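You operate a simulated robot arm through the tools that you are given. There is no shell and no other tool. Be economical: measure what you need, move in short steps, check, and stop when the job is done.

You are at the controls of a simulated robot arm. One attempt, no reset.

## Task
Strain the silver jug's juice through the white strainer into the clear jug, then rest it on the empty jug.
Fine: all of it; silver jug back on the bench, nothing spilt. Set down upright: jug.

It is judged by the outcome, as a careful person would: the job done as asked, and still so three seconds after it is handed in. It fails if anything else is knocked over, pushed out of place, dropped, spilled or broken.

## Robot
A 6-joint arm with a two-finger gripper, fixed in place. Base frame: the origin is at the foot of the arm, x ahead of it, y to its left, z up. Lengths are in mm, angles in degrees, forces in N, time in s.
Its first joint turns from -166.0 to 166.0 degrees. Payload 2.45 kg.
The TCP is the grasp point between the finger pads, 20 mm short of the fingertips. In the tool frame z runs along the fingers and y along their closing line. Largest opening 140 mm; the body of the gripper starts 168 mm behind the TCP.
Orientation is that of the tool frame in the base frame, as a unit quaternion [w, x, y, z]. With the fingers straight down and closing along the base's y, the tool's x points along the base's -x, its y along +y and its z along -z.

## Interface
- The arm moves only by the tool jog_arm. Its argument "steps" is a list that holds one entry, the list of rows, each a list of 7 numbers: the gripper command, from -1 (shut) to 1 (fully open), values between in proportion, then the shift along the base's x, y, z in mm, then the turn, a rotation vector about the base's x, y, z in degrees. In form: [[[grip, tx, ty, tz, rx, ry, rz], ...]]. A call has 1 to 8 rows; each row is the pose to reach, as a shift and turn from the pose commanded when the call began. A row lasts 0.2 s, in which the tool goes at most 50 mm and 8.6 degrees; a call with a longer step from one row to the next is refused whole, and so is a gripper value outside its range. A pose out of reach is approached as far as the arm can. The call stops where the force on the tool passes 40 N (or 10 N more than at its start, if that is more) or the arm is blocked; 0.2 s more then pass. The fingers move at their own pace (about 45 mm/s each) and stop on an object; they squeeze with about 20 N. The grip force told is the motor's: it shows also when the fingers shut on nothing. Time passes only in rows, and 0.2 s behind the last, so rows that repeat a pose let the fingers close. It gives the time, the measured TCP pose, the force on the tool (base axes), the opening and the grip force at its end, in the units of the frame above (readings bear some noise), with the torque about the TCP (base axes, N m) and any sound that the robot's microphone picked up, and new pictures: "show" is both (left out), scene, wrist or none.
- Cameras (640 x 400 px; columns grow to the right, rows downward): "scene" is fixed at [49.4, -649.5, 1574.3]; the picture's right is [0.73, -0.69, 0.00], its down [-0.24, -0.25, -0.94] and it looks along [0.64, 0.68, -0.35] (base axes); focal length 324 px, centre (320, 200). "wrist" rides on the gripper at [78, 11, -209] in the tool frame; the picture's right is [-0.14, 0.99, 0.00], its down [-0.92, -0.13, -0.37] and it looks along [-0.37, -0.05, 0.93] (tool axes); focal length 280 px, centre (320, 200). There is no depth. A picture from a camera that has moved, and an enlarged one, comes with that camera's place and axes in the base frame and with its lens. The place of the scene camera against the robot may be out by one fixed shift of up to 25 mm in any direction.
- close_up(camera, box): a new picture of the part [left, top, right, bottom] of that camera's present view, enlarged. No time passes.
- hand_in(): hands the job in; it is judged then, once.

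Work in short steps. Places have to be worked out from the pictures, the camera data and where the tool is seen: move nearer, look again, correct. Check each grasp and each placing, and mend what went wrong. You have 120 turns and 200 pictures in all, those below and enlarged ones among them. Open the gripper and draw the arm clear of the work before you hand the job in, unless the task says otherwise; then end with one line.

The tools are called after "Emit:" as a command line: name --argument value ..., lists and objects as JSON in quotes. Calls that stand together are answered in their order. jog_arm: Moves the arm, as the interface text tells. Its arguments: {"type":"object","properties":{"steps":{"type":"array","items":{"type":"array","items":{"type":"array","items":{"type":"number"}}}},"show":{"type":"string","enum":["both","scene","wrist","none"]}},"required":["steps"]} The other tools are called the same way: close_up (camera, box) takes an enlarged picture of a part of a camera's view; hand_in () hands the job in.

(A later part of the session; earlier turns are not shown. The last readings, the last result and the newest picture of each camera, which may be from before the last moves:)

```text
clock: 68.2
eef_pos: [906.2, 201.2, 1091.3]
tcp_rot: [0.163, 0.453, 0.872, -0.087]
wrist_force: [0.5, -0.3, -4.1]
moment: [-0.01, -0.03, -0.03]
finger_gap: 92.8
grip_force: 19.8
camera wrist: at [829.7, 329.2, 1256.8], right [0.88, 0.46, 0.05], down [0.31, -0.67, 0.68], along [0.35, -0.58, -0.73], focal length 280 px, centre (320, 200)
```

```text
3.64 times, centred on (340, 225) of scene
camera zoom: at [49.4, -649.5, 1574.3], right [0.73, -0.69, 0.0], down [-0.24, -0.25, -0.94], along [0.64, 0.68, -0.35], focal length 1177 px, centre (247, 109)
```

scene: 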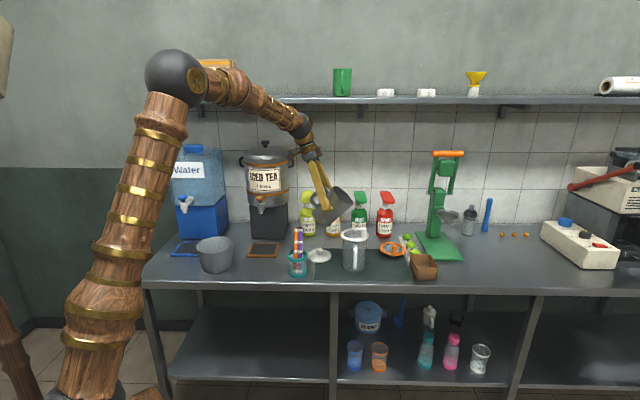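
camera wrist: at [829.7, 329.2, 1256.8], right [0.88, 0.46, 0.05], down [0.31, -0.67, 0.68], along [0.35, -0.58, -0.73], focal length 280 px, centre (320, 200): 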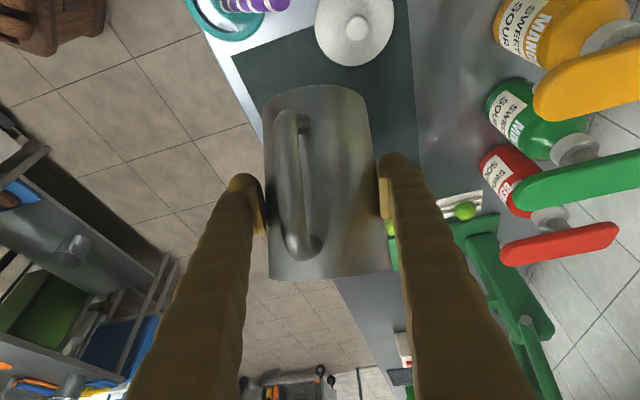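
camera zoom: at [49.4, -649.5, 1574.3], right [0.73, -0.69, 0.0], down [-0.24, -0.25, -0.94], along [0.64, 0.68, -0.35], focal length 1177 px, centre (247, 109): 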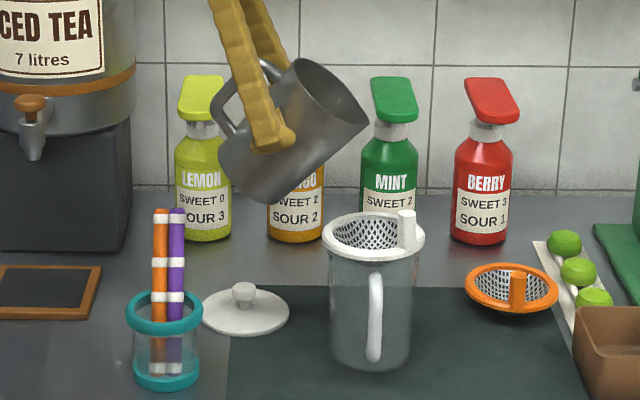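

Good alignment again, right branch now. Lower while tilting to 55°.

Emit:
jog_arm --steps '[[[-1, 0, 0, -10, 2.5, 1.7, 0], [-1, 0, 0, -26, 5.5, 3.9, 0], [-1, 0, 0, -42, 8.5, 6, 0], [-1, 0, 0, -58, 11, 7.7, 0], [-1, 0, 0, -67, 12.3, 8.6, 0], [-1, 0, 0, -67, 12.3, 8.6, 0]]]' --show "none"

Emit:
close_up --camera "scene" --box '[300, 190, 400, 280]'

```text
clock: 69.6
eef_pos: [905.9, 202.1, 1021.8]
tcp_rot: [0.048, 0.46, 0.886, -0.026]
wrist_force: [0.0, -0.3, -4.9]
moment: [-0.01, -0.07, -0.01]
finger_gap: 93.0
grip_force: 19.3
```

```text
4.44 times, centred on (350, 235) of scene
camera zoom: at [49.4, -649.5, 1574.3], right [0.73, -0.69, 0.0], down [-0.24, -0.25, -0.94], along [0.64, 0.68, -0.35], focal length 1439 px, centre (187, 44)
```

zoom: 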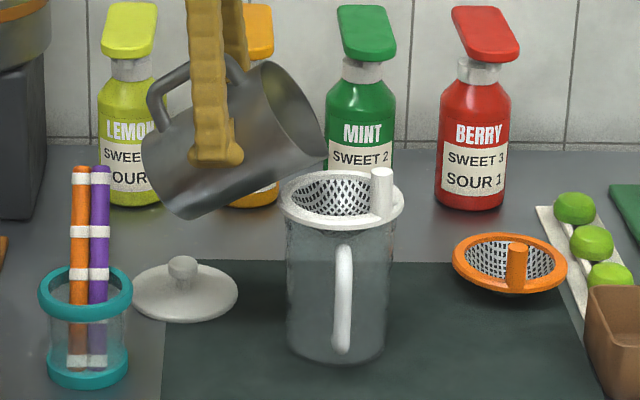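

Lip is ~15 mm short of the strainer centre and ~40 mm above the ring: good. Begin pouring slowly to 70°.

Emit:
jog_arm --steps '[[[-1, 0.5, -0.6, 3.8, 2, 1.4, 0], [-1, 0.9, -1.2, 7.6, 4.1, 2.9, 0], [-1, 1.4, -2, 11.4, 6.1, 4.3, 0], [-1, 2, -2.9, 15, 8.2, 5.7, 0], [-1, 2.8, -4, 18.6, 10.2, 7.2, 0], [-1, 3.6, -5.1, 22.1, 12.3, 8.6, 0], [-1, 3.6, -5.1, 22.1, 12.3, 8.6, 0]]]' --show "none"

Emit:
close_up --camera "scene" --box '[310, 190, 390, 280]'

```text
clock: 71.2
eef_pos: [908.8, 196.6, 1045.4]
tcp_rot: [-0.069, 0.459, 0.885, 0.034]
wrist_force: [0.5, 0.4, -4.5]
moment: [-0.06, -0.11, -0.01]
finger_gap: 93.1
grip_force: 19.4
```

```text
4.44 times, centred on (350, 235) of scene
camera zoom: at [49.4, -649.5, 1574.3], right [0.73, -0.69, 0.0], down [-0.24, -0.25, -0.94], along [0.64, 0.68, -0.35], focal length 1439 px, centre (187, 44)
```

zoom: 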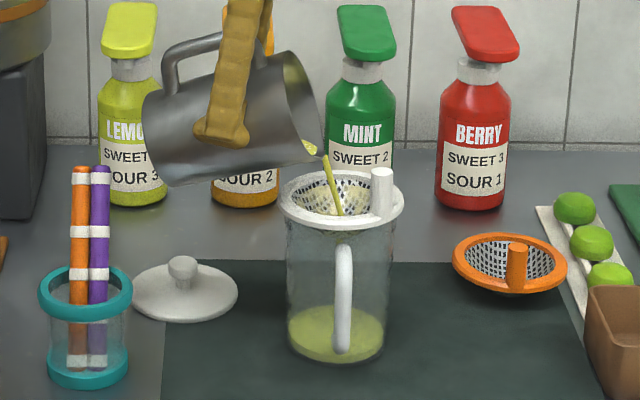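

Stream lands mid-strainer and juice is collecting. Continue slowly.

Emit:
jog_arm --steps '[[[-1, 0, 0, 0, 0, 0, 0], [-1, 0, 0, 0, 0, 0, 0], [-1, 0.6, -0.9, 2.3, 1.4, 1, 0], [-1, 1.2, -1.8, 4.6, 2.7, 1.9, 0], [-1, 2, -2.8, 6.9, 4.1, 2.9, 0], [-1, 2.7, -3.8, 9, 5.5, 3.8, 0], [-1, 3.4, -4.9, 11.3, 6.8, 4.8, 0], [-1, 4.2, -6, 13.5, 8.2, 5.7, 0]]]' --show "none"

Emit:
close_up --camera "scene" --box '[310, 190, 390, 280]'

```text
clock: 73.0
eef_pos: [912.3, 190.0, 1058.7]
tcp_rot: [-0.145, 0.454, 0.876, 0.075]
wrist_force: [0.0, 0.1, -3.1]
moment: [-0.03, -0.02, 0.04]
finger_gap: 92.9
grip_force: 20.0
```

```text
4.44 times, centred on (350, 235) of scene
camera zoom: at [49.4, -649.5, 1574.3], right [0.73, -0.69, 0.0], down [-0.24, -0.25, -0.94], along [0.64, 0.68, -0.35], focal length 1439 px, centre (187, 44)
```

zoom: 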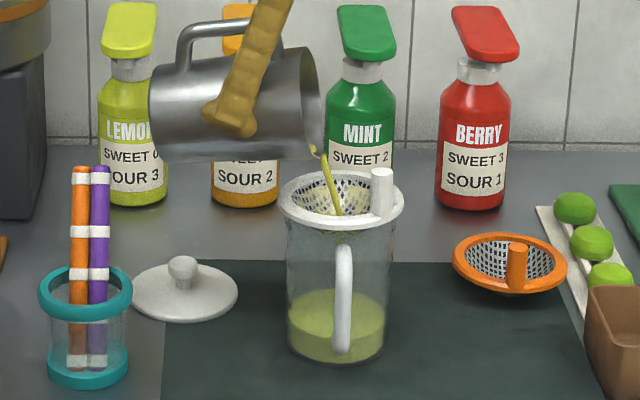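

Emit:
jog_arm --steps '[[[-1, 0, 0, 0, 0, 0, 0], [-1, 0, 0, 0, 0, 0, 0], [-1, 1.2, -1.8, 3.1, 2, 1.4, 0], [-1, 2.5, -3.6, 6.2, 4.1, 2.9, 0], [-1, 4, -5.6, 9.1, 6.1, 4.3, 0], [-1, 5.4, -7.7, 12, 8.2, 5.7, 0], [-1, 7, -10, 14.7, 10.2, 7.2, 0], [-1, 8.6, -12.2, 17.4, 12.3, 8.6, 0]]]' --show "none"

Emit:
close_up --camera "scene" --box '[310, 190, 390, 280]'

```text
clock: 74.8
eef_pos: [920.9, 179.4, 1076.9]
tcp_rot: [-0.259, 0.44, 0.849, 0.134]
wrist_force: [0.0, 0.8, -2.6]
moment: [-0.06, -0.05, 0.01]
finger_gap: 92.6
grip_force: 20.2
```

```text
4.44 times, centred on (350, 235) of scene
camera zoom: at [49.4, -649.5, 1574.3], right [0.73, -0.69, 0.0], down [-0.24, -0.25, -0.94], along [0.64, 0.68, -0.35], focal length 1439 px, centre (187, 44)
```

zoom: 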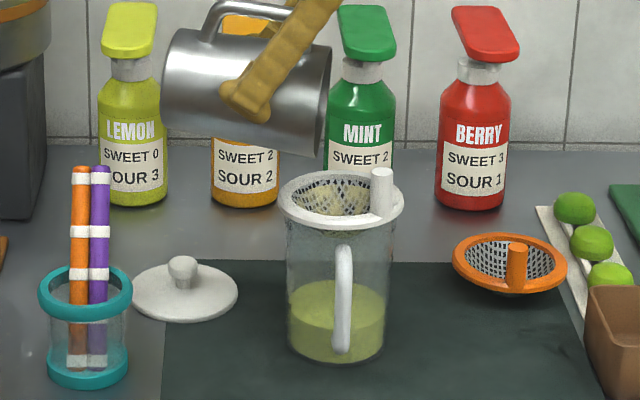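

Flow has nearly stopped. Tilt on to 115° to drain the last.

Emit:
jog_arm --steps '[[[-1, 3.5, -5, 4.6, 4.1, 2.9, 0], [-1, 7, -10, 9.1, 8.2, 5.7, 0], [-1, 11, -15.6, 12.7, 12.3, 8.6, 0], [-1, 14.9, -21.2, 16, 16.4, 11.5, 0], [-1, 14.9, -21.2, 16, 16.4, 11.5, 0], [-1, 14.9, -21.2, 16, 16.4, 11.5, 0], [-1, 14.9, -21.2, 16, 16.4, 11.5, 0], [-1, 14.9, -21.2, 16, 16.4, 11.5, 0]]]'

Emit:
close_up --camera "scene" --box '[310, 190, 390, 280]'

```text
clock: 76.6
eef_pos: [936.7, 157.5, 1092.2]
tcp_rot: [-0.401, 0.41, 0.792, 0.21]
wrist_force: [0.0, 0.7, -2.5]
moment: [-0.02, -0.04, 0.02]
finger_gap: 92.9
grip_force: 20.3
camera wrist: at [1016.1, 62.9, 1278.1], right [0.86, 0.5, -0.11], down [0.38, -0.76, -0.53], along [-0.35, 0.41, -0.84], focal length 280 px, centre (320, 200)
```

scene: 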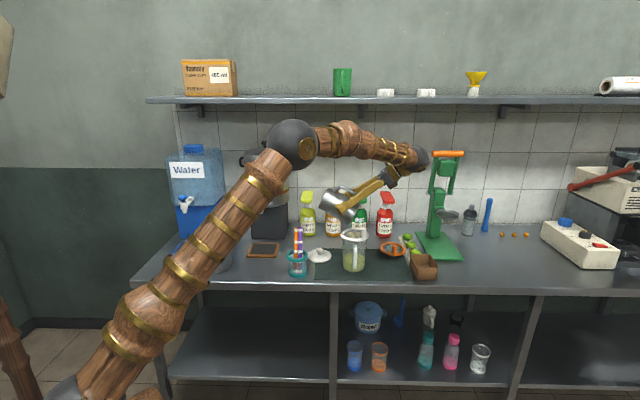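
wrist: 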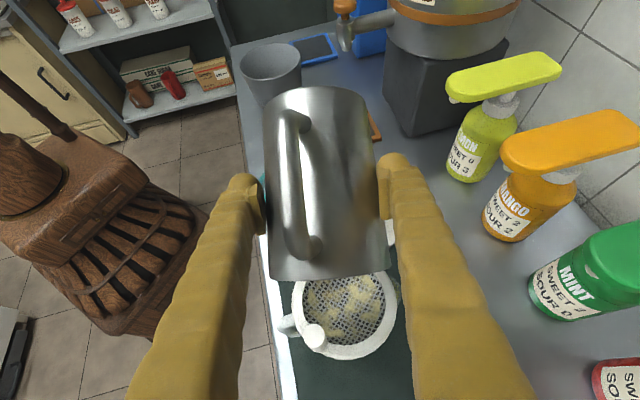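

```text
4.44 times, centred on (350, 235) of scene
camera zoom: at [49.4, -649.5, 1574.3], right [0.73, -0.69, 0.0], down [-0.24, -0.25, -0.94], along [0.64, 0.68, -0.35], focal length 1439 px, centre (187, 44)
```

zoom: 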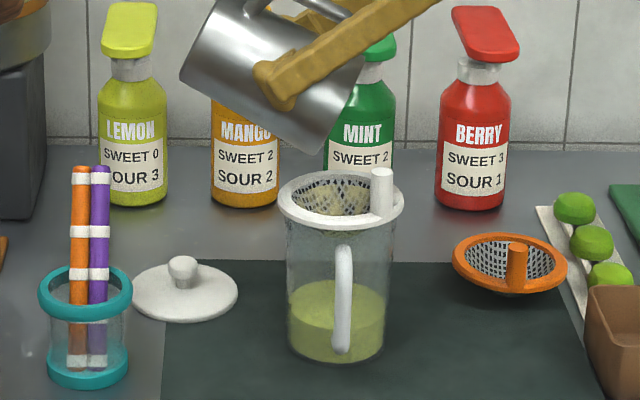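

Jug feels empty (2.5 N). A little more tilt and dwell for the last drops.

Emit:
jog_arm --steps '[[[-1, 5, -7, 3, 4.9, 3.4, 0], [-1, 10, -14.4, 5, 9.8, 6.9, 0], [-1, 10, -14.4, 5, 9.8, 6.9, 0], [-1, 10, -14.4, 5, 9.8, 6.9, 0], [-1, 10, -14.4, 5, 9.8, 6.9, 0], [-1, 10, -14.4, 5, 9.8, 6.9, 0], [-1, 10, -14.4, 5, 9.8, 6.9, 0], [-1, 10, -14.4, 5, 9.8, 6.9, 0]]]' --show "none"

Emit:
close_up --camera "scene" --box '[310, 190, 390, 280]'

```text
clock: 78.4
eef_pos: [946.1, 142.6, 1097.7]
tcp_rot: [-0.481, 0.387, 0.745, 0.252]
wrist_force: [-0.4, 0.6, -3.3]
moment: [-0.03, -0.03, 0.02]
finger_gap: 92.8
grip_force: 19.9
```

```text
4.44 times, centred on (350, 235) of scene
camera zoom: at [49.4, -649.5, 1574.3], right [0.73, -0.69, 0.0], down [-0.24, -0.25, -0.94], along [0.64, 0.68, -0.35], focal length 1439 px, centre (187, 44)
```

zoom: 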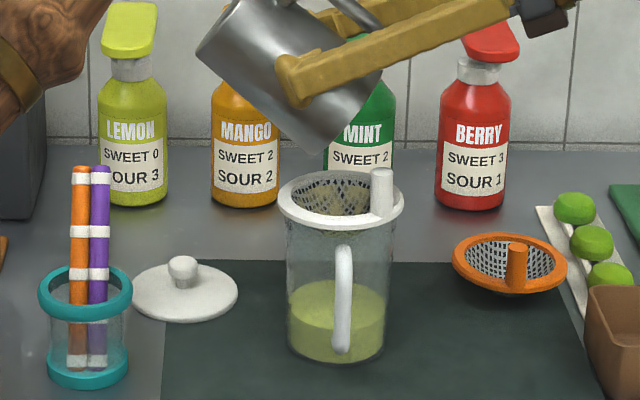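

All juice is through. Now reverse: raise, tilt back to 40°, retracing the proven path.

Emit:
jog_arm --steps '[[[-1, -3, 5, 10, -6.5, -4.6, 0], [-1, -8, 12, 20, -13.1, -9.2, 0], [-1, -13, 20, 25, -19.6, -13.8, 0], [-1, -18, 28, 28, -26.2, -18.4, 0], [-1, -24, 36, 30, -32.7, -23, 0], [-1, -30, 44, 32, -39.3, -27.5, 0], [-1, -36, 52, 33, -45.8, -32.1, 0], [-1, -40, 59, 34, -52.4, -36.7, 0]]]' --show "none"

Emit:
jog_arm --steps '[[[-1, -2, 2, 0, -6.3, -4.4, 0], [-1, -8, 8, 0, -12.6, -8.8, 4], [-1, -18, 16, 0, -18.8, -13.2, 8], [-1, -18, 16, 0, -18.8, -13.2, 8]]]' --show "scene"

```text
clock: 80.2
eef_pos: [907.6, 200.9, 1132.9]
tcp_rot: [-0.013, 0.461, 0.887, 0.006]
wrist_force: [0.3, -0.7, -3.4]
moment: [-0.02, -0.03, 0.01]
finger_gap: 92.6
grip_force: 20.1
```

```text
refused: row 2 steps farther than a row can; nothing moved
```

Emit:
jog_arm --steps '[[[-1, -2, 2, 0, -6, -4.2, 0], [-1, -4, 4, 0, -12, -8.4, 0], [-1, -6, 6, 0, -18, -12.6, 0], [-1, -6, 6, 0, -18, -12.6, 0]]]' --show "none"

Emit:
jog_arm --steps '[[[-1, -10, 9, 0, 0, 0, 7], [-1, -22, 20, 0, 0, 0, 14], [-1, -36, 32, 0, 0, 0, 21], [-1, -50, 44, 0, 0, 0, 28], [-1, -64, 55, 0, 0, 0, 35], [-1, -78, 67, 0, 0, 0, 42], [-1, -92, 79, 0, 0, 0, 49], [-1, -106, 90, 0, 0, 0, 56]]]' --show "none"

Emit:
jog_arm --steps '[[[-1, -6, 5, 0, 0, 0, 7], [-1, -12, 10, 0, 0, 0, 14], [-1, -14, 12, 0, 0, 0, 21], [-1, -14, 12, 0, 0, 0, 21]]]' --show "scene"

```text
clock: 81.2
eef_pos: [899.9, 207.6, 1131.1]
tcp_rot: [0.155, 0.453, 0.874, -0.082]
wrist_force: [0.4, 0.1, -2.7]
moment: [-0.03, -0.01, 0.0]
finger_gap: 92.8
grip_force: 20.1
```

```text
clock: 83.0
eef_pos: [793.3, 298.0, 1131.7]
tcp_rot: [0.176, -0.011, 0.984, 0.001]
wrist_force: [0.3, 0.2, -3.1]
moment: [0.0, -0.03, -0.02]
finger_gap: 92.4
grip_force: 19.8
```

```text
clock: 84.0
eef_pos: [779.4, 310.6, 1131.8]
tcp_rot: [0.172, -0.19, 0.966, 0.032]
wrist_force: [0.1, 0.4, -2.5]
moment: [0.02, 0.0, -0.01]
finger_gap: 92.9
grip_force: 19.9
```

scene: 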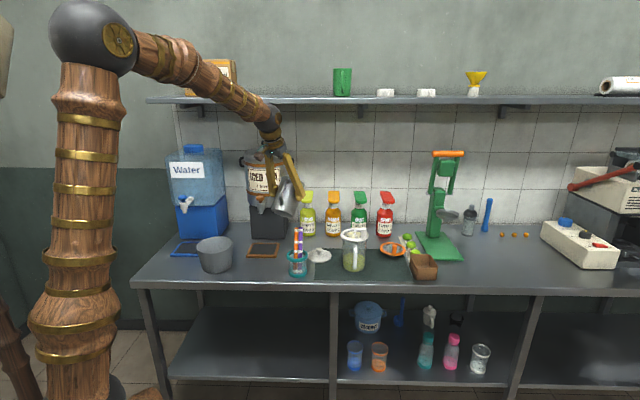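

Tool radial again. Tilt the empty jug upright (crossing wrist alignment).

Emit:
jog_arm --steps '[[[-1, 0, 0, 0, 2.5, -6.4, 0], [-1, 0, 0, 0, 5.5, -13.9, 0], [-1, 0, 0, 0, 8.5, -21.3, 0], [-1, 0, 0, 0, 11.5, -28.8, 0], [-1, 0, 0, 0, 14, -35, 0], [-1, 0, 0, 0, 15.2, -38.1, 0], [-1, 0, 0, 0, 15.2, -38.1, 0]]]' --show "scene"

```text
clock: 85.6
eef_pos: [780.4, 308.5, 1131.5]
tcp_rot: [0.5, -0.165, 0.845, 0.094]
wrist_force: [-0.5, -1.0, -3.5]
moment: [0.0, 0.02, -0.02]
finger_gap: 92.9
grip_force: 20.2
```

scene: 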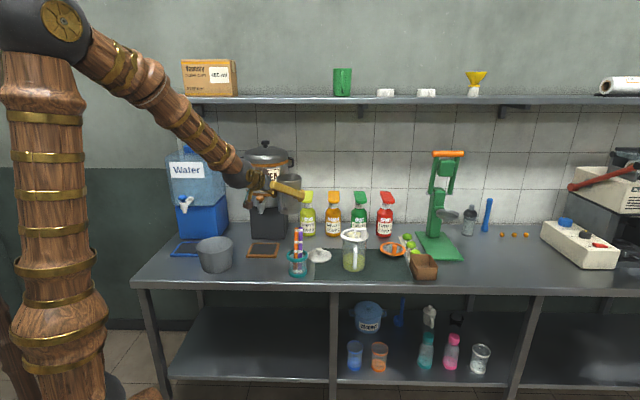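

Upright, same pose as before. Move over the original spot and start lowering.

Emit:
jog_arm --steps '[[[-1, -15, 12, 0, 0, 0, 2], [-1, -45, 35, 0, 0, 0, 5.5], [-1, -78, 60, 0, 0, 0, 9.5], [-1, -102, 79, 0, 0, 0, 12.5], [-1, -102, 79, -15, 0, 0, 12.5], [-1, -102, 79, -50, 0, 0, 12.5], [-1, -102, 79, -90, 0, 0, 12.5], [-1, -102, 79, -130, 0, 0, 12.5]]]' --show "none"

Emit:
jog_arm --steps '[[[-1, 0, 0, -35, 0, 0, 0], [-1, 0, 0, -65, 0, 0, 0], [-1, 0, 0, -85, 0, 0, 0], [-1, 0, 0, -98, 0, 0, 0], [-1, 0, 0, -104, 0, 0, 0], [-1, 0, 0, -104, 0, 0, 0]]]' --show "wrist"

Emit:
close_up --camera "scene" --box '[190, 190, 310, 280]'

```text
clock: 87.4
eef_pos: [677.4, 388.7, 1002.1]
tcp_rot: [0.487, -0.257, 0.822, 0.148]
wrist_force: [-0.7, -0.1, -3.1]
moment: [-0.01, 0.0, -0.03]
finger_gap: 92.9
grip_force: 20.2
```

```text
clock: 88.8
eef_pos: [678.7, 389.5, 897.0]
tcp_rot: [0.487, -0.257, 0.822, 0.148]
wrist_force: [-0.1, -0.4, -2.6]
moment: [-0.05, 0.02, 0.0]
finger_gap: 92.7
grip_force: 20.1
camera wrist: at [489.8, 272.9, 929.3], right [-0.51, 0.86, 0.11], down [0.17, -0.03, 0.99], along [0.85, 0.52, -0.13], focal length 280 px, centre (320, 200)
```

wrist: 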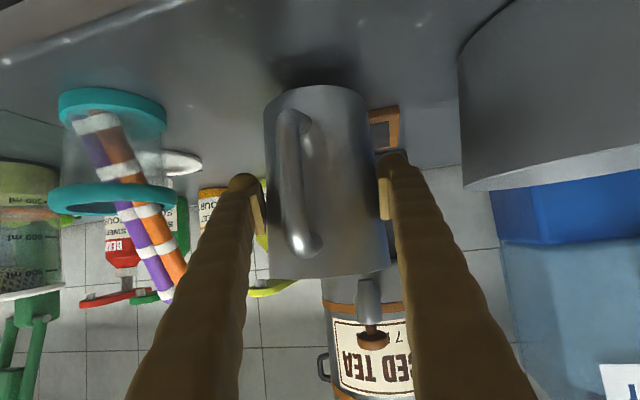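

```text
4.44 times, centred on (250, 235) of scene
camera zoom: at [49.4, -649.5, 1574.3], right [0.73, -0.69, 0.0], down [-0.24, -0.25, -0.94], along [0.64, 0.68, -0.35], focal length 1439 px, centre (631, 44)
```

zoom: 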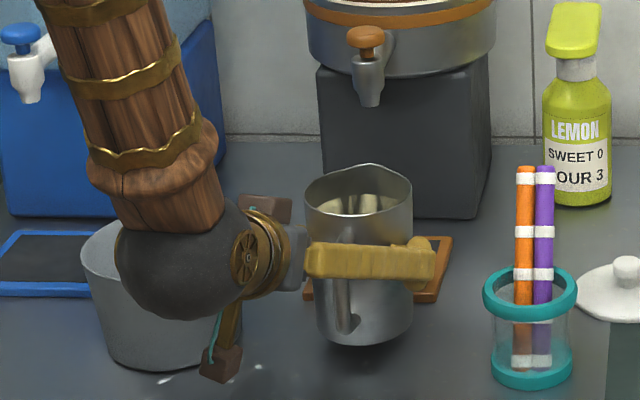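

About 15–17 mm above the bench. Lower gently until contact.

Emit:
jog_arm --steps '[[[-1, 0, 0, -5, 0, 0, 0], [-1, 0, 0, -9, 0, 0, 0], [-1, 0, 0, -12, 0, 0, 0], [-1, 0, 0, -12, 0, 0, 0]]]' --show "none"

Emit:
jog_arm --steps '[[[-1, 0, 0, -1.5, 0, 0, 0], [-1, 0, 0, -3, 0, 0, 0], [-1, 0, 0, -3, 0, 0, 0]]]' --show "none"

Emit:
close_up --camera "scene" --box '[190, 190, 310, 280]'

```text
clock: 89.8
eef_pos: [678.5, 388.8, 885.6]
tcp_rot: [0.488, -0.256, 0.821, 0.148]
wrist_force: [0.0, -0.1, -3.6]
moment: [0.0, 0.0, 0.01]
finger_gap: 92.6
grip_force: 20.3
```

```text
clock: 90.6
eef_pos: [677.5, 388.2, 883.1]
tcp_rot: [0.487, -0.256, 0.822, 0.148]
wrist_force: [1.3, -1.2, -2.9]
moment: [0.01, 0.0, 0.05]
finger_gap: 92.7
grip_force: 19.8
```

```text
4.44 times, centred on (250, 235) of scene
camera zoom: at [49.4, -649.5, 1574.3], right [0.73, -0.69, 0.0], down [-0.24, -0.25, -0.94], along [0.64, 0.68, -0.35], focal length 1439 px, centre (631, 44)
```

zoom: 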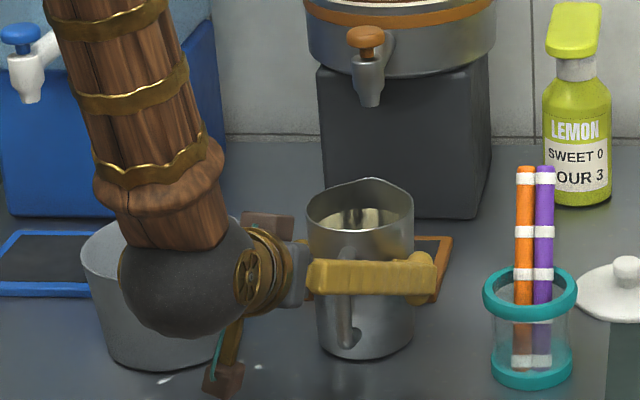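

Emit:
jog_arm --steps '[[[-1, 0, 0, -1.5, 0, 0, 0], [-1, 0, 0, -3, 0, 0, 0], [-1, 0, 0, -3, 0, 0, 0]]]' --show "none"

Emit:
jog_arm --steps '[[[-1, 0, 0, -1, 0, 0, 0], [-1, 0, 0, -2, 0, 0, 0], [-1, 0, 0, -2, 0, 0, 0]]]' --show "none"

```text
clock: 91.4
eef_pos: [678.6, 388.1, 880.1]
tcp_rot: [0.487, -0.256, 0.822, 0.148]
wrist_force: [-2.5, 4.2, 8.5]
moment: [-0.05, -0.07, 0.01]
finger_gap: 92.5
grip_force: 19.7
```

```text
clock: 92.2
eef_pos: [677.0, 388.7, 877.6]
tcp_rot: [0.486, -0.257, 0.822, 0.149]
wrist_force: [-0.4, -1.2, -1.7]
moment: [-0.07, 0.03, -0.01]
finger_gap: 80.2
grip_force: 19.5
```

The gap dropped suddenly; look before doing anything.

Emit:
close_up --camera "scene" --box '[190, 190, 310, 280]'

Emit:
close_up --camera "wrist" --box '[180, 40, 460, 320]'

```text
4.44 times, centred on (250, 235) of scene
camera zoom: at [49.4, -649.5, 1574.3], right [0.73, -0.69, 0.0], down [-0.24, -0.25, -0.94], along [0.64, 0.68, -0.35], focal length 1439 px, centre (631, 44)
```

zoom: 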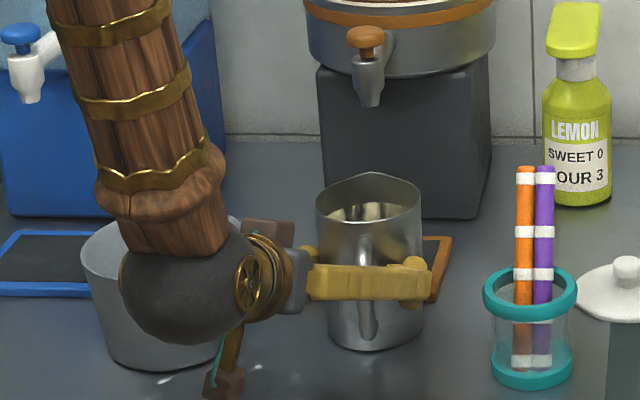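

```text
1.43 times, centred on (320, 180) of wrist
camera zoom: at [489.9, 272.5, 908.7], right [-0.51, 0.86, 0.11], down [0.17, -0.03, 0.98], along [0.85, 0.52, -0.13], focal length 401 px, centre (320, 229)
```

zoom: 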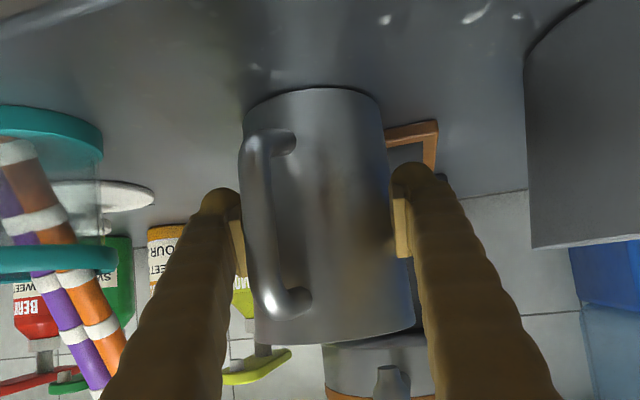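

The jug slid forward between the fingers as it touched down; it stands upright on the bench. Open the fingers.

Emit:
jog_arm --steps '[[[-0.2, 0, 0, 0, 0, 0, 0], [0.2, 0, 0, 0, 0, 0, 0], [0.7, 0, 0, 0, 0, 0, 0], [1, 0, 0, 0, 0, 0, 0], [1, 0, 0, 0, 0, 0, 0]]]' --show "none"

Emit:
close_up --camera "scene" --box '[190, 190, 310, 280]'

Emit:
close_up --camera "wrist" --box '[180, 40, 460, 320]'

```text
clock: 93.4
eef_pos: [678.2, 388.9, 876.4]
tcp_rot: [0.487, -0.256, 0.822, 0.147]
wrist_force: [0.0, 0.0, -0.2]
moment: [0.01, -0.01, 0.02]
finger_gap: 140.0
grip_force: 0.0
```

```text
4.44 times, centred on (250, 235) of scene
camera zoom: at [49.4, -649.5, 1574.3], right [0.73, -0.69, 0.0], down [-0.24, -0.25, -0.94], along [0.64, 0.68, -0.35], focal length 1439 px, centre (631, 44)
```

zoom: 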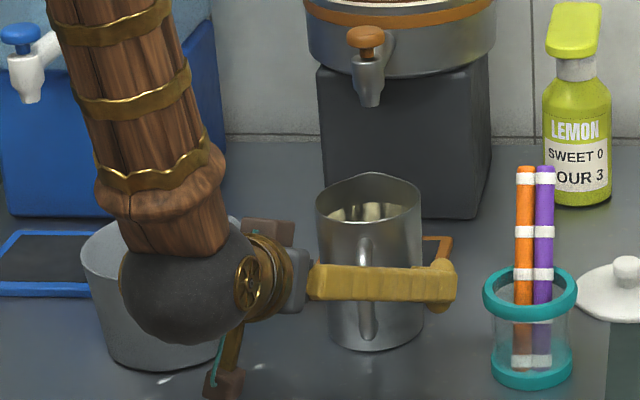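

```text
1.43 times, centred on (320, 180) of wrist
camera zoom: at [490.1, 272.7, 909.0], right [-0.51, 0.86, 0.11], down [0.17, -0.03, 0.99], along [0.85, 0.52, -0.13], focal length 401 px, centre (320, 229)
```

zoom: 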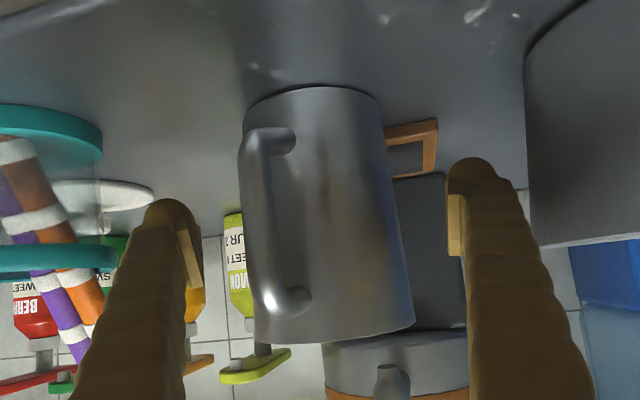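

Silver jug stands free and upright. Raise straight up, then tilt the tool back toward vertical.

Emit:
jog_arm --steps '[[[1, 0, 0, 30, 0, 0, 0], [1, 0, 0, 75, 0, 0, 0], [1, 0, 0, 120, 0, 0, 0], [1, 0, 0, 165, 0, 0, 0], [1, 0, 0, 210, 0, 0, 0], [1, 0, 0, 245, 0, 0, 0]]]' --show "none"

Emit:
jog_arm --steps '[[[1, 0, 0, 0, -4.5, 6.7, 0], [1, 0, 0, 0, -9, 13.4, 0], [1, 0, 0, 0, -13.5, 20.1, 0], [1, 0, 0, 0, -18, 26.8, 0], [1, 0, 0, 0, -20.2, 30, 0], [1, 0, 0, 0, -20.2, 30, 0]]]'

Emit:
close_up --camera "wrist" --box '[220, 0, 440, 180]'

```text
clock: 94.8
eef_pos: [678.5, 388.7, 1122.8]
tcp_rot: [0.487, -0.256, 0.822, 0.147]
wrist_force: [0.5, 0.4, 0.3]
moment: [0.01, -0.02, 0.01]
finger_gap: 140.0
grip_force: 0.0
```

```text
clock: 96.2
eef_pos: [681.3, 383.9, 1114.7]
tcp_rot: [0.217, -0.26, 0.93, 0.146]
wrist_force: [2.0, -6.0, -2.8]
moment: [0.82, -0.02, 0.51]
finger_gap: 140.0
grip_force: 0.1
out of reach, approached as far as the arm can: row 2, 3, 4, 5, 6
camera wrist: at [546.7, 280.0, 1257.4], right [-0.43, 0.87, 0.22], down [0.66, 0.14, 0.74], along [0.61, 0.47, -0.63], focal length 280 px, centre (320, 200)
```

scene: 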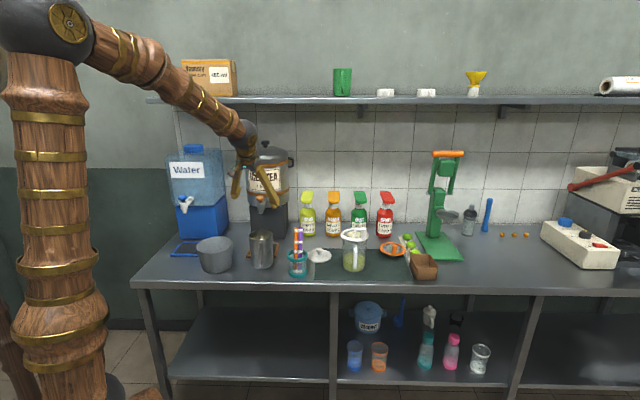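
wrist: 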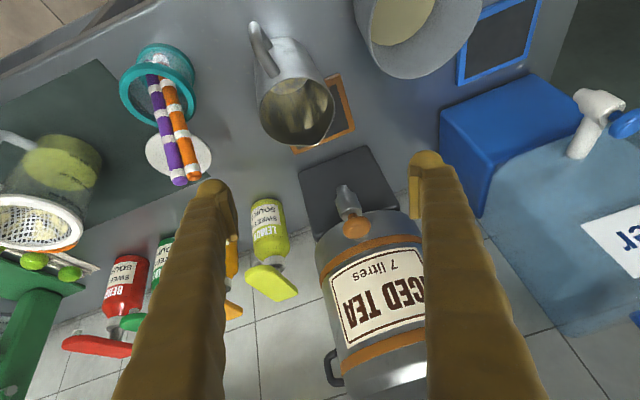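

```text
2.22 times, centred on (330, 90) of wrist
camera zoom: at [546.7, 280.0, 1257.4], right [-0.43, 0.87, 0.22], down [0.66, 0.14, 0.74], along [0.61, 0.47, -0.63], focal length 623 px, centre (298, 444)
```

zoom: 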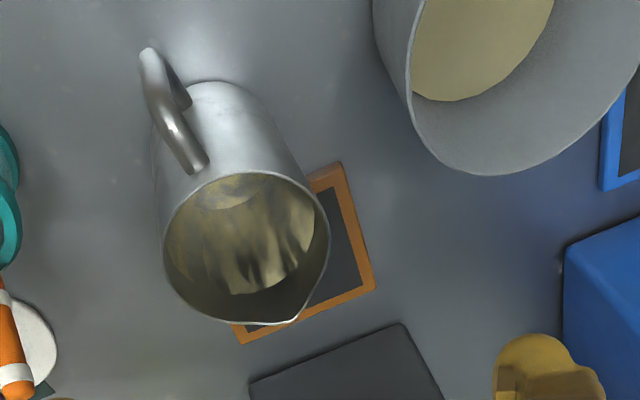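

Jug is empty inside apart from film. Let the arm settle, then read the pose.

Emit:
jog_arm --steps '[[[1, 0, 0, 30, 0, 0, 0], [1, 0, 0, 60, 0, 0, 0], [1, 0, 0, 60, 0, 0, 0], [1, 0, 0, 60, 0, 0, 0]]]' --show "none"

```text
clock: 97.2
eef_pos: [687.6, 362.8, 1164.6]
tcp_rot: [0.222, -0.298, 0.921, 0.116]
wrist_force: [0.2, -0.2, 0.6]
moment: [0.01, -0.03, 0.03]
finger_gap: 140.0
grip_force: 0.0
out of reach, approached as far as the arm can: row 2, 3, 4
```

The wrist took the flipped branch again (tool was slightly out of plane). Return to the pose where crossing worked: radial azimuth at (781,309,1131).

Emit:
jog_arm --steps '[[[1, 15, -9, -3, 2.3, -6.1, -3.2], [1, 35, -20, -8, 4.7, -12.3, -6.4], [1, 55, -32, -15, 7.1, -18.5, -9.6], [1, 75, -43, -24, 9.4, -24.7, -12.8], [1, 93, -54, -33, 11.8, -30.9, -16], [1, 93, -54, -33, 11.8, -30.9, -16], [1, 93, -54, -33, 11.8, -30.9, -16]]]' --show "scene"

```text
clock: 98.8
eef_pos: [777.4, 317.7, 1136.2]
tcp_rot: [0.498, -0.158, 0.849, 0.08]
wrist_force: [-0.3, 0.5, 0.1]
moment: [-0.01, -0.01, -0.02]
finger_gap: 140.3
grip_force: 0.1
out of reach, approached as far as the arm can: row 4, 5, 6, 7
```

scene: 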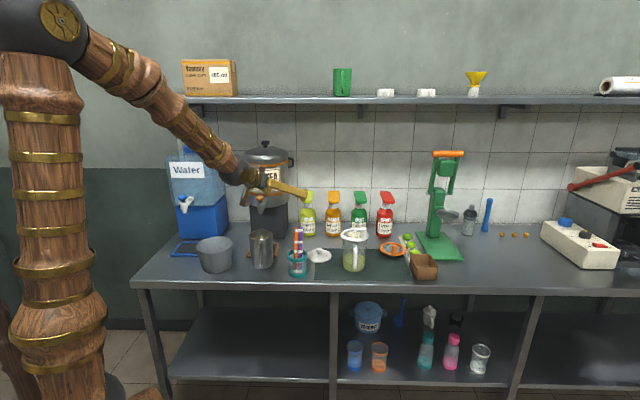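

Emit:
jog_arm --steps '[[[1, 2, -4, -2, 0, 0, 1], [1, 4, -9, -5, 0, 0, 2], [1, 4, -9, -5, 0, 0, 2]]]' --show "none"

```text
clock: 99.6
eef_pos: [777.8, 316.6, 1135.7]
tcp_rot: [0.499, -0.158, 0.848, 0.081]
wrist_force: [0.5, -0.1, 0.4]
moment: [0.0, 0.01, 0.02]
finger_gap: 140.3
grip_force: 0.1
out of reach, approached as far as the arm can: row 1, 2, 3
```

The wrist joint is at its limit here; swinging the tool to the right frees it. Yaw −40°, then tilt down to vertical while heading to the strainer.

Emit:
jog_arm --steps '[[[1, 0, 0, 0, 0, 0, -8], [1, 0, 0, 0, 0, 0, -16], [1, 5, -8, 5, 0, 0, -24], [1, 10, -16, 10, 0, 0, -32], [1, 15, -24, 15, 0, 0, -40], [1, 15, -24, 15, 0, 0, -40]]]' --show "none"

Emit:
jog_arm --steps '[[[1, 5, -8, 0, 2.6, 7.1, 0], [1, 15, -24, 0, 5.2, 14.3, 0], [1, 27, -42, 0, 7.8, 21.4, 0], [1, 39, -60, 0, 10.4, 28.6, 0], [1, 51, -78, 0, 13, 35.7, 0], [1, 63, -96, 0, 15.6, 42.9, 0], [1, 75, -114, 0, 18.2, 50, 0], [1, 85, -130, 0, 20.9, 57.3, 0]]]' --show "scene"

```text
clock: 101.0
eef_pos: [792.2, 292.7, 1150.0]
tcp_rot: [0.501, 0.124, 0.853, -0.082]
wrist_force: [-0.5, -0.9, 0.7]
moment: [0.01, 0.01, 0.0]
finger_gap: 140.0
grip_force: 0.1
```

```text
clock: 102.8
eef_pos: [877.6, 163.2, 1151.1]
tcp_rot: [0.002, 0.155, 0.988, 0.021]
wrist_force: [-0.1, -0.7, 1.0]
moment: [0.04, -0.05, 0.0]
finger_gap: 140.1
grip_force: 0.0
```

scene: 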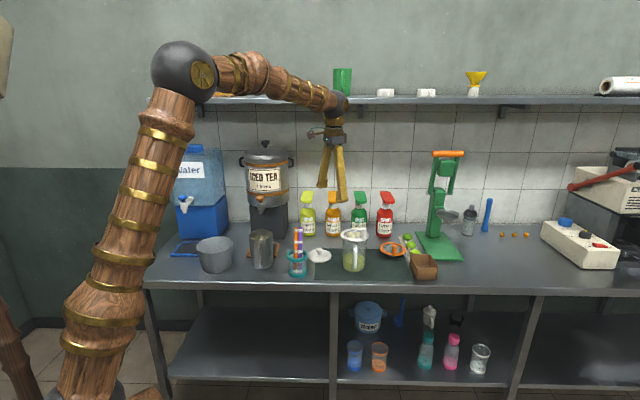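

Wrist is free and vertical. Move above the peg at about (971,71) with fingers narrowed, and look.

Emit:
jog_arm --steps '[[[0.4, 20, -25, -5, -1.2, 0.3, 0], [0, 45, -52, -15, -2.4, 0.6, 0], [-0.35, 70, -78, -25, -2.4, 0.6, 0], [-0.35, 90, -92, -40, -2.4, 0.6, 0], [-0.35, 92, -92, -50, -2.4, 0.6, 0], [-0.35, 92, -92, -50, -2.4, 0.6, 0]]]' --show "wrist"

Emit:
close_up --camera "wrist" --box '[230, 100, 430, 280]'

```text
clock: 104.2
eef_pos: [970.0, 70.5, 1100.5]
tcp_rot: [0.0, 0.154, 0.988, -0.001]
wrist_force: [0.7, 0.5, 0.5]
moment: [0.02, -0.01, 0.0]
finger_gap: 45.6
grip_force: 0.1
camera wrist: at [898.7, 105.4, 1308.3], right [0.43, 0.9, 0.0], down [0.84, -0.4, 0.37], along [0.33, -0.16, -0.93], focal length 280 px, centre (320, 200)
```

wrist: 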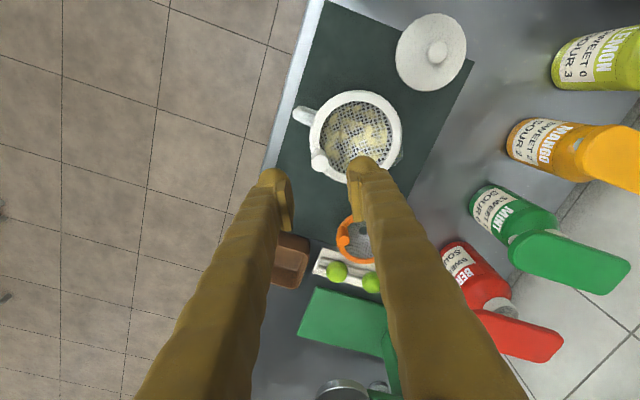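

```text
2.22 times, centred on (330, 190) of wrist
camera zoom: at [898.7, 105.4, 1308.3], right [0.43, 0.9, 0.0], down [0.84, -0.4, 0.37], along [0.33, -0.16, -0.93], focal length 623 px, centre (298, 222)
```

zoom: 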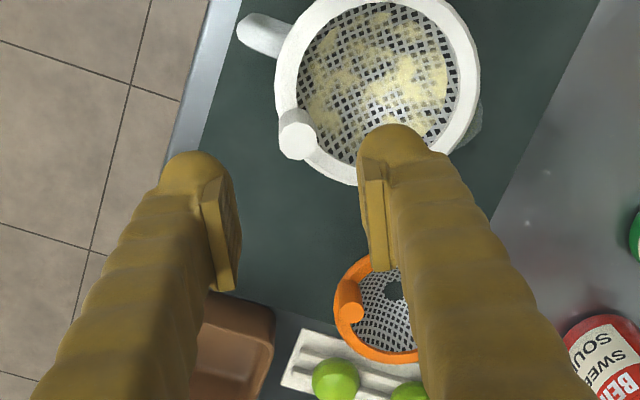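

Peg at (969.5,70.5), directly below the grasp point; pulp is held in the strainer. Descend.

Emit:
jog_arm --steps '[[[-0.35, 0, 0, -40, 0, 0, 0], [-0.35, 0, 0, -80, 0, 0, 0], [-0.35, 0, 0, -105, 0, 0, 0], [-0.35, 0, 0, -112, 0, 0, 0], [-0.35, 0, 0, -112, 0, 0, 0]]]' --show "none"

Emit:
close_up --camera "wrist" --box '[230, 100, 430, 280]'

Emit:
close_up --camera "scene" --box '[320, 205, 400, 280]'

```text
clock: 105.4
eef_pos: [970.9, 70.5, 987.1]
tcp_rot: [0.001, 0.155, 0.988, -0.002]
wrist_force: [0.4, 0.5, 0.1]
moment: [-0.03, -0.02, -0.02]
finger_gap: 45.6
grip_force: 0.0
```

```text
2.22 times, centred on (330, 190) of wrist
camera zoom: at [899.8, 105.0, 1196.4], right [0.43, 0.9, 0.0], down [0.84, -0.4, 0.37], along [0.33, -0.16, -0.93], focal length 623 px, centre (298, 222)
```

zoom: 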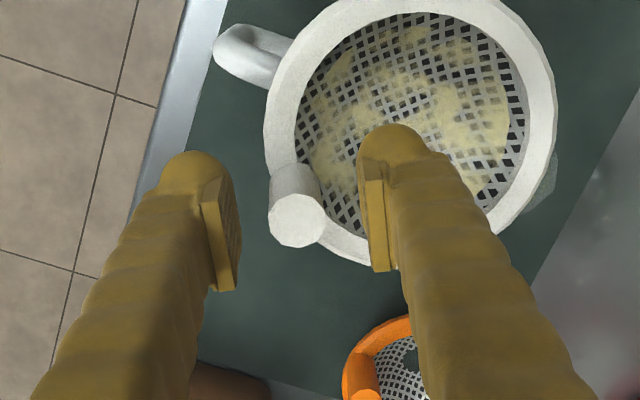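

```text
5.33 times, centred on (360, 242) of scene
camera zoom: at [49.4, -649.5, 1574.3], right [0.73, -0.69, 0.0], down [-0.24, -0.25, -0.94], along [0.64, 0.68, -0.35], focal length 1727 px, centre (107, -27)
```

zoom: 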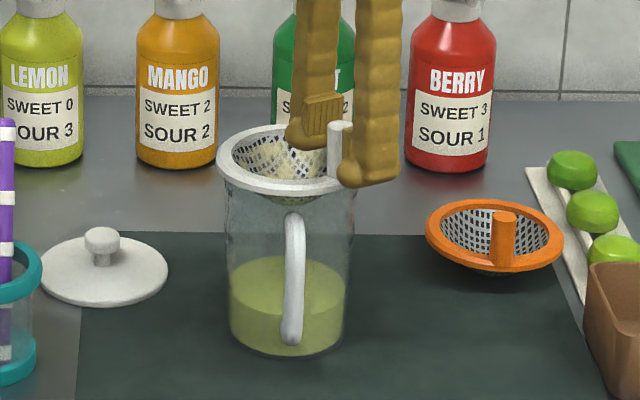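

Centred on the peg. Close and lift gently.

Emit:
jog_arm --steps '[[[-1, 0, 0, 0, 0, 0, 0], [-1, 0, 0, 0, 0, 0, 0], [-1, 0, 0, 0, 0, 0, 0], [-1, 0, 0, 0, 0, 0, 0]]]' --show "none"

Emit:
jog_arm --steps '[[[-1, 0, 0, 6, 0, 0, 0], [-1, 0, 0, 16, 0, 0, 0], [-1, 0, 0, 30, 0, 0, 0], [-1, 0, 0, 50, 0, 0, 0], [-1, 0, 0, 70, 0, 0, 0], [-1, 0, 0, 70, 0, 0, 0], [-1, 0, 0, 70, 0, 0, 0]]]' --show "none"

Emit:
close_up --camera "scene" --box '[320, 190, 400, 280]'

```text
clock: 106.4
eef_pos: [970.5, 70.5, 987.5]
tcp_rot: [0.001, 0.154, 0.988, -0.002]
wrist_force: [0.1, -0.8, -0.3]
moment: [-0.01, 0.03, -0.02]
finger_gap: 18.5
grip_force: 20.1
```

```text
clock: 108.0
eef_pos: [971.0, 71.2, 1057.0]
tcp_rot: [0.001, 0.154, 0.988, 0.0]
wrist_force: [0.1, -0.3, -0.5]
moment: [-0.05, 0.02, -0.03]
finger_gap: 18.8
grip_force: 19.6
```

```text
4.44 times, centred on (360, 235) of scene
camera zoom: at [49.4, -649.5, 1574.3], right [0.73, -0.69, 0.0], down [-0.24, -0.25, -0.94], along [0.64, 0.68, -0.35], focal length 1439 px, centre (142, 44)
```

zoom: 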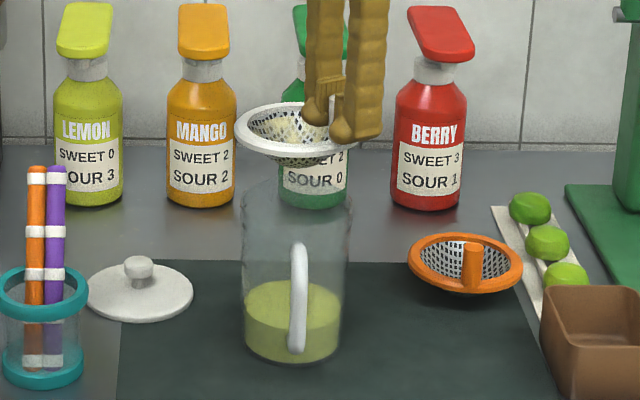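

Strainer lifted level, clear jug undisturbed. Let it drip a moment, then carry it high toward the silver jug.

Emit:
jog_arm --steps '[[[-1, 0, 0, 0, 0, 0, 0], [-1, 0, 0, 0, 0, 0, 0], [-1, 0, 0, 0, 0, 0, 0], [-1, 0, 0, 25, 0, 0, 0], [-1, -15, 16, 55, 0, 0, 0], [-1, -40, 42, 75, 0, 0, 0], [-1, -70, 73, 85, 0, 0, 0], [-1, -100, 104, 88, 0, 0, 0]]]' --show "none"

Emit:
jog_arm --steps '[[[-1, -30, 31, 0, 0, 0, 0], [-1, -60, 62, 0, 0, 0, 0], [-1, -90, 93, 0, 0, 0, 0], [-1, -120, 124, 0, 0, 0, 0], [-1, -150, 155, 0, 0, 0, 0], [-1, -168, 175, 0, 0, 0, 0], [-1, -172, 179, 0, 0, 0, 0], [-1, -172, 179, 0, 0, 0, 0]]]'

Emit:
close_up --camera "wrist" --box '[240, 20, 480, 220]'

```text
clock: 109.8
eef_pos: [870.2, 176.3, 1146.1]
tcp_rot: [0.0, 0.156, 0.988, -0.002]
wrist_force: [0.7, 0.4, -1.5]
moment: [-0.06, 0.03, -0.01]
finger_gap: 18.4
grip_force: 20.1
```

```text
clock: 111.6
eef_pos: [697.5, 353.3, 1146.7]
tcp_rot: [0.001, 0.154, 0.988, 0.0]
wrist_force: [0.8, 0.5, -0.7]
moment: [-0.04, 0.01, -0.03]
finger_gap: 18.6
grip_force: 20.4
camera wrist: at [627.2, 388.0, 1355.5], right [0.43, 0.9, 0.0], down [0.84, -0.4, 0.37], along [0.33, -0.16, -0.93], focal length 280 px, centre (320, 200)
```

scene: 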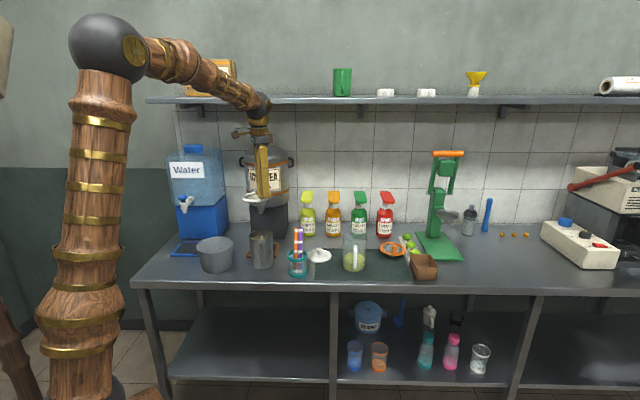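
wrist: 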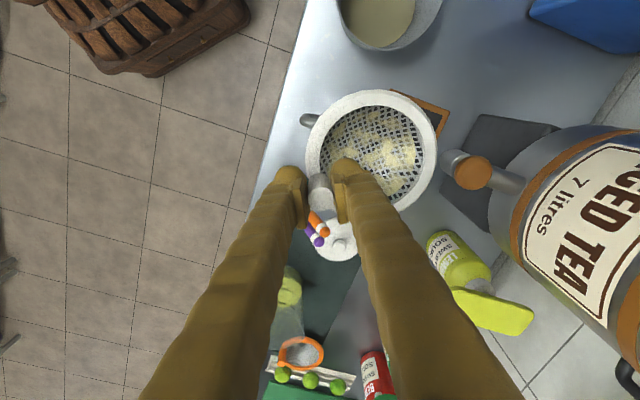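

```text
2.00 times, centred on (360, 120) of wrist
camera zoom: at [627.2, 388.0, 1355.5], right [0.43, 0.9, 0.0], down [0.84, -0.4, 0.37], along [0.33, -0.16, -0.93], focal length 561 px, centre (240, 360)
```

zoom: 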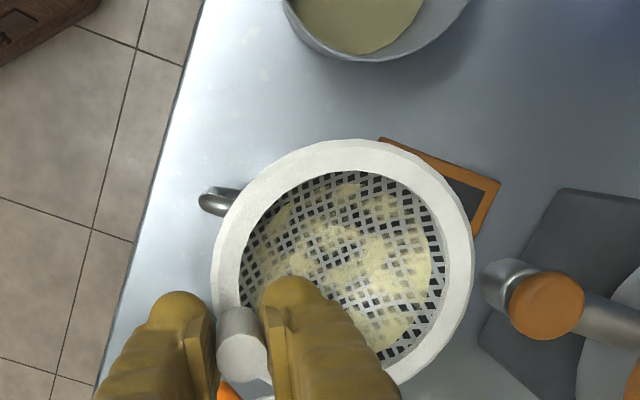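

The strainer hides the jug; sidestep 160 mm to measure the silver jug's rim.

Emit:
jog_arm --steps '[[[-1, 0, -40, 0, 0, 0, 0], [-1, 0, -80, 0, 0, 0, 0], [-1, 0, -120, 0, 0, 0, 0], [-1, 0, -160, 0, 0, 0, 0], [-1, 0, -160, 0, 0, 0, 0]]]' --show "wrist"

Emit:
close_up --camera "wrist" --box '[380, 20, 560, 170]'

Emit:
close_up --camera "scene" --box '[220, 200, 310, 280]'

```text
clock: 112.8
eef_pos: [698.6, 193.7, 1145.6]
tcp_rot: [0.0, 0.155, 0.988, -0.002]
wrist_force: [-0.4, -0.6, -1.1]
moment: [-0.06, 0.01, -0.01]
finger_gap: 18.5
grip_force: 20.3
camera wrist: at [627.2, 228.5, 1355.1], right [0.43, 0.9, 0.0], down [0.84, -0.4, 0.37], along [0.33, -0.16, -0.93], focal length 280 px, centre (320, 200)
```

wrist: 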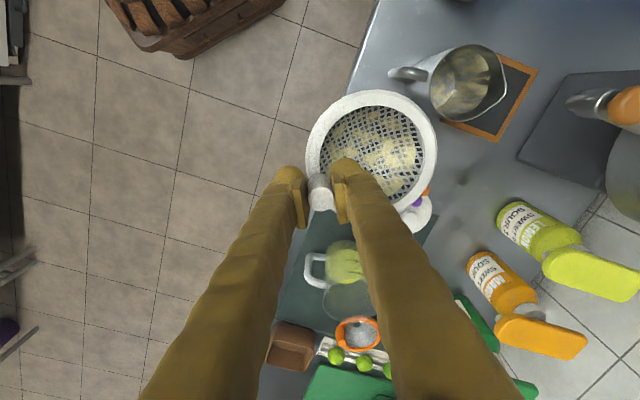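

```text
2.67 times, centred on (470, 95) of wrist
camera zoom: at [627.2, 228.5, 1355.1], right [0.43, 0.9, 0.0], down [0.84, -0.4, 0.37], along [0.33, -0.16, -0.93], focal length 748 px, centre (-80, 480)
```

zoom: 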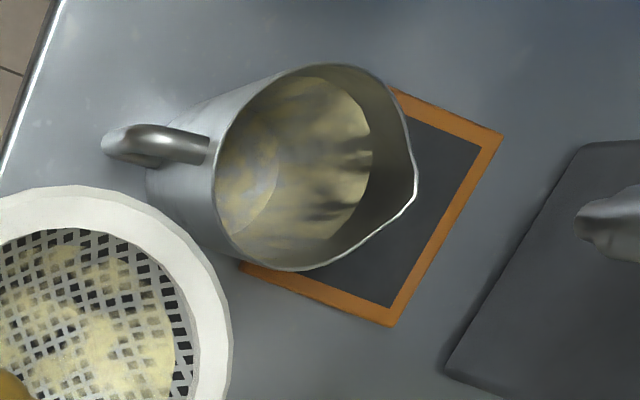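

```text
5.00 times, centred on (265, 240) of scene
camera zoom: at [49.4, -649.5, 1574.3], right [0.73, -0.69, 0.0], down [-0.24, -0.25, -0.94], along [0.64, 0.68, -0.35], focal length 1619 px, centre (595, 0)
```

zoom: 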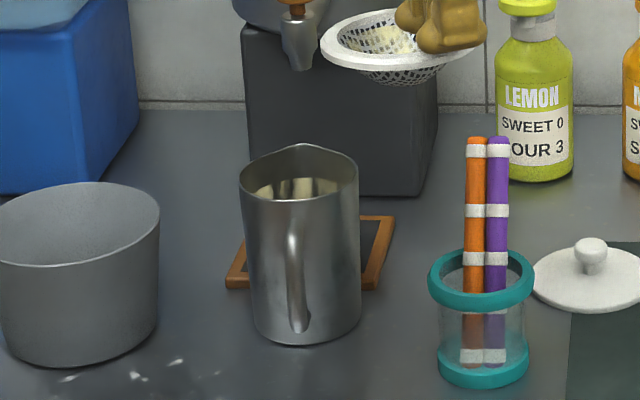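

Two estimates agree: silver jug now at ≈(707,409), rim z≈943. Bring the strainer ring over it and descend to just above the rim.

Emit:
jog_arm --steps '[[[-1, 2, 35, 0, 0, 0, 0], [-1, 4, 75, 0, 0, 0, 0], [-1, 7, 115, 0, 0, 0, 0], [-1, 9, 150, -10, 0, 0, 0], [-1, 9.4, 165, -40, 0, 0, 0], [-1, 9.4, 165, -80, 0, 0, 0], [-1, 9.4, 165, -115, 0, 0, 0], [-1, 9.4, 165, -120, 0, 0, 0]]]' --show "none"

Emit:
close_up --camera "scene" --box '[220, 200, 310, 280]'

Emit:
close_up --camera "wrist" --box '[260, 40, 480, 230]'

```text
clock: 114.6
eef_pos: [707.4, 359.7, 1025.6]
tcp_rot: [0.001, 0.155, 0.988, -0.002]
wrist_force: [1.3, 0.2, -0.5]
moment: [-0.02, 0.02, -0.03]
finger_gap: 18.7
grip_force: 20.0
```

```text
5.00 times, centred on (265, 240) of scene
camera zoom: at [49.4, -649.5, 1574.3], right [0.73, -0.69, 0.0], down [-0.24, -0.25, -0.94], along [0.64, 0.68, -0.35], focal length 1619 px, centre (595, 0)
```

zoom: 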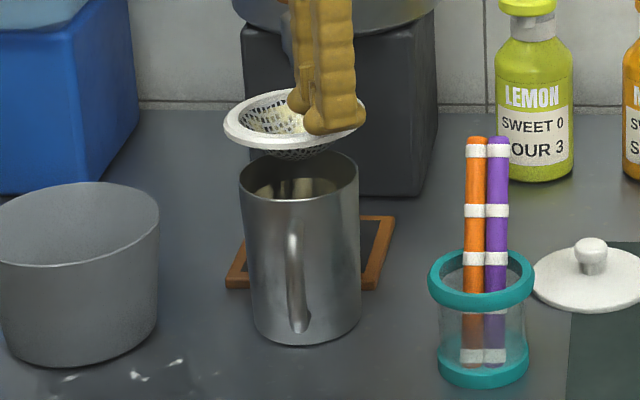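

```text
2.11 times, centred on (370, 135) of wrist
camera zoom: at [636.4, 393.7, 1234.0], right [0.43, 0.9, 0.0], down [0.84, -0.4, 0.37], along [0.33, -0.16, -0.93], focal length 590 px, centre (215, 337)
```

zoom: 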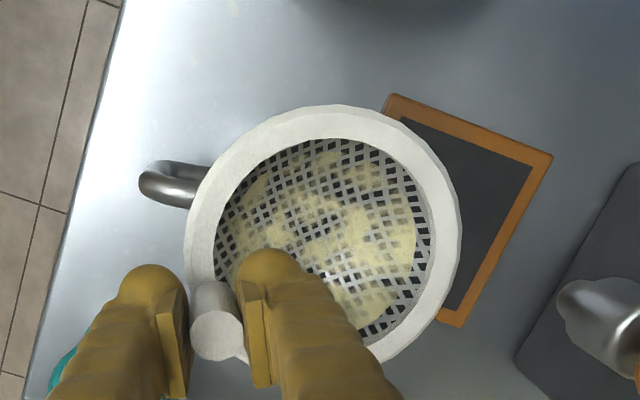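

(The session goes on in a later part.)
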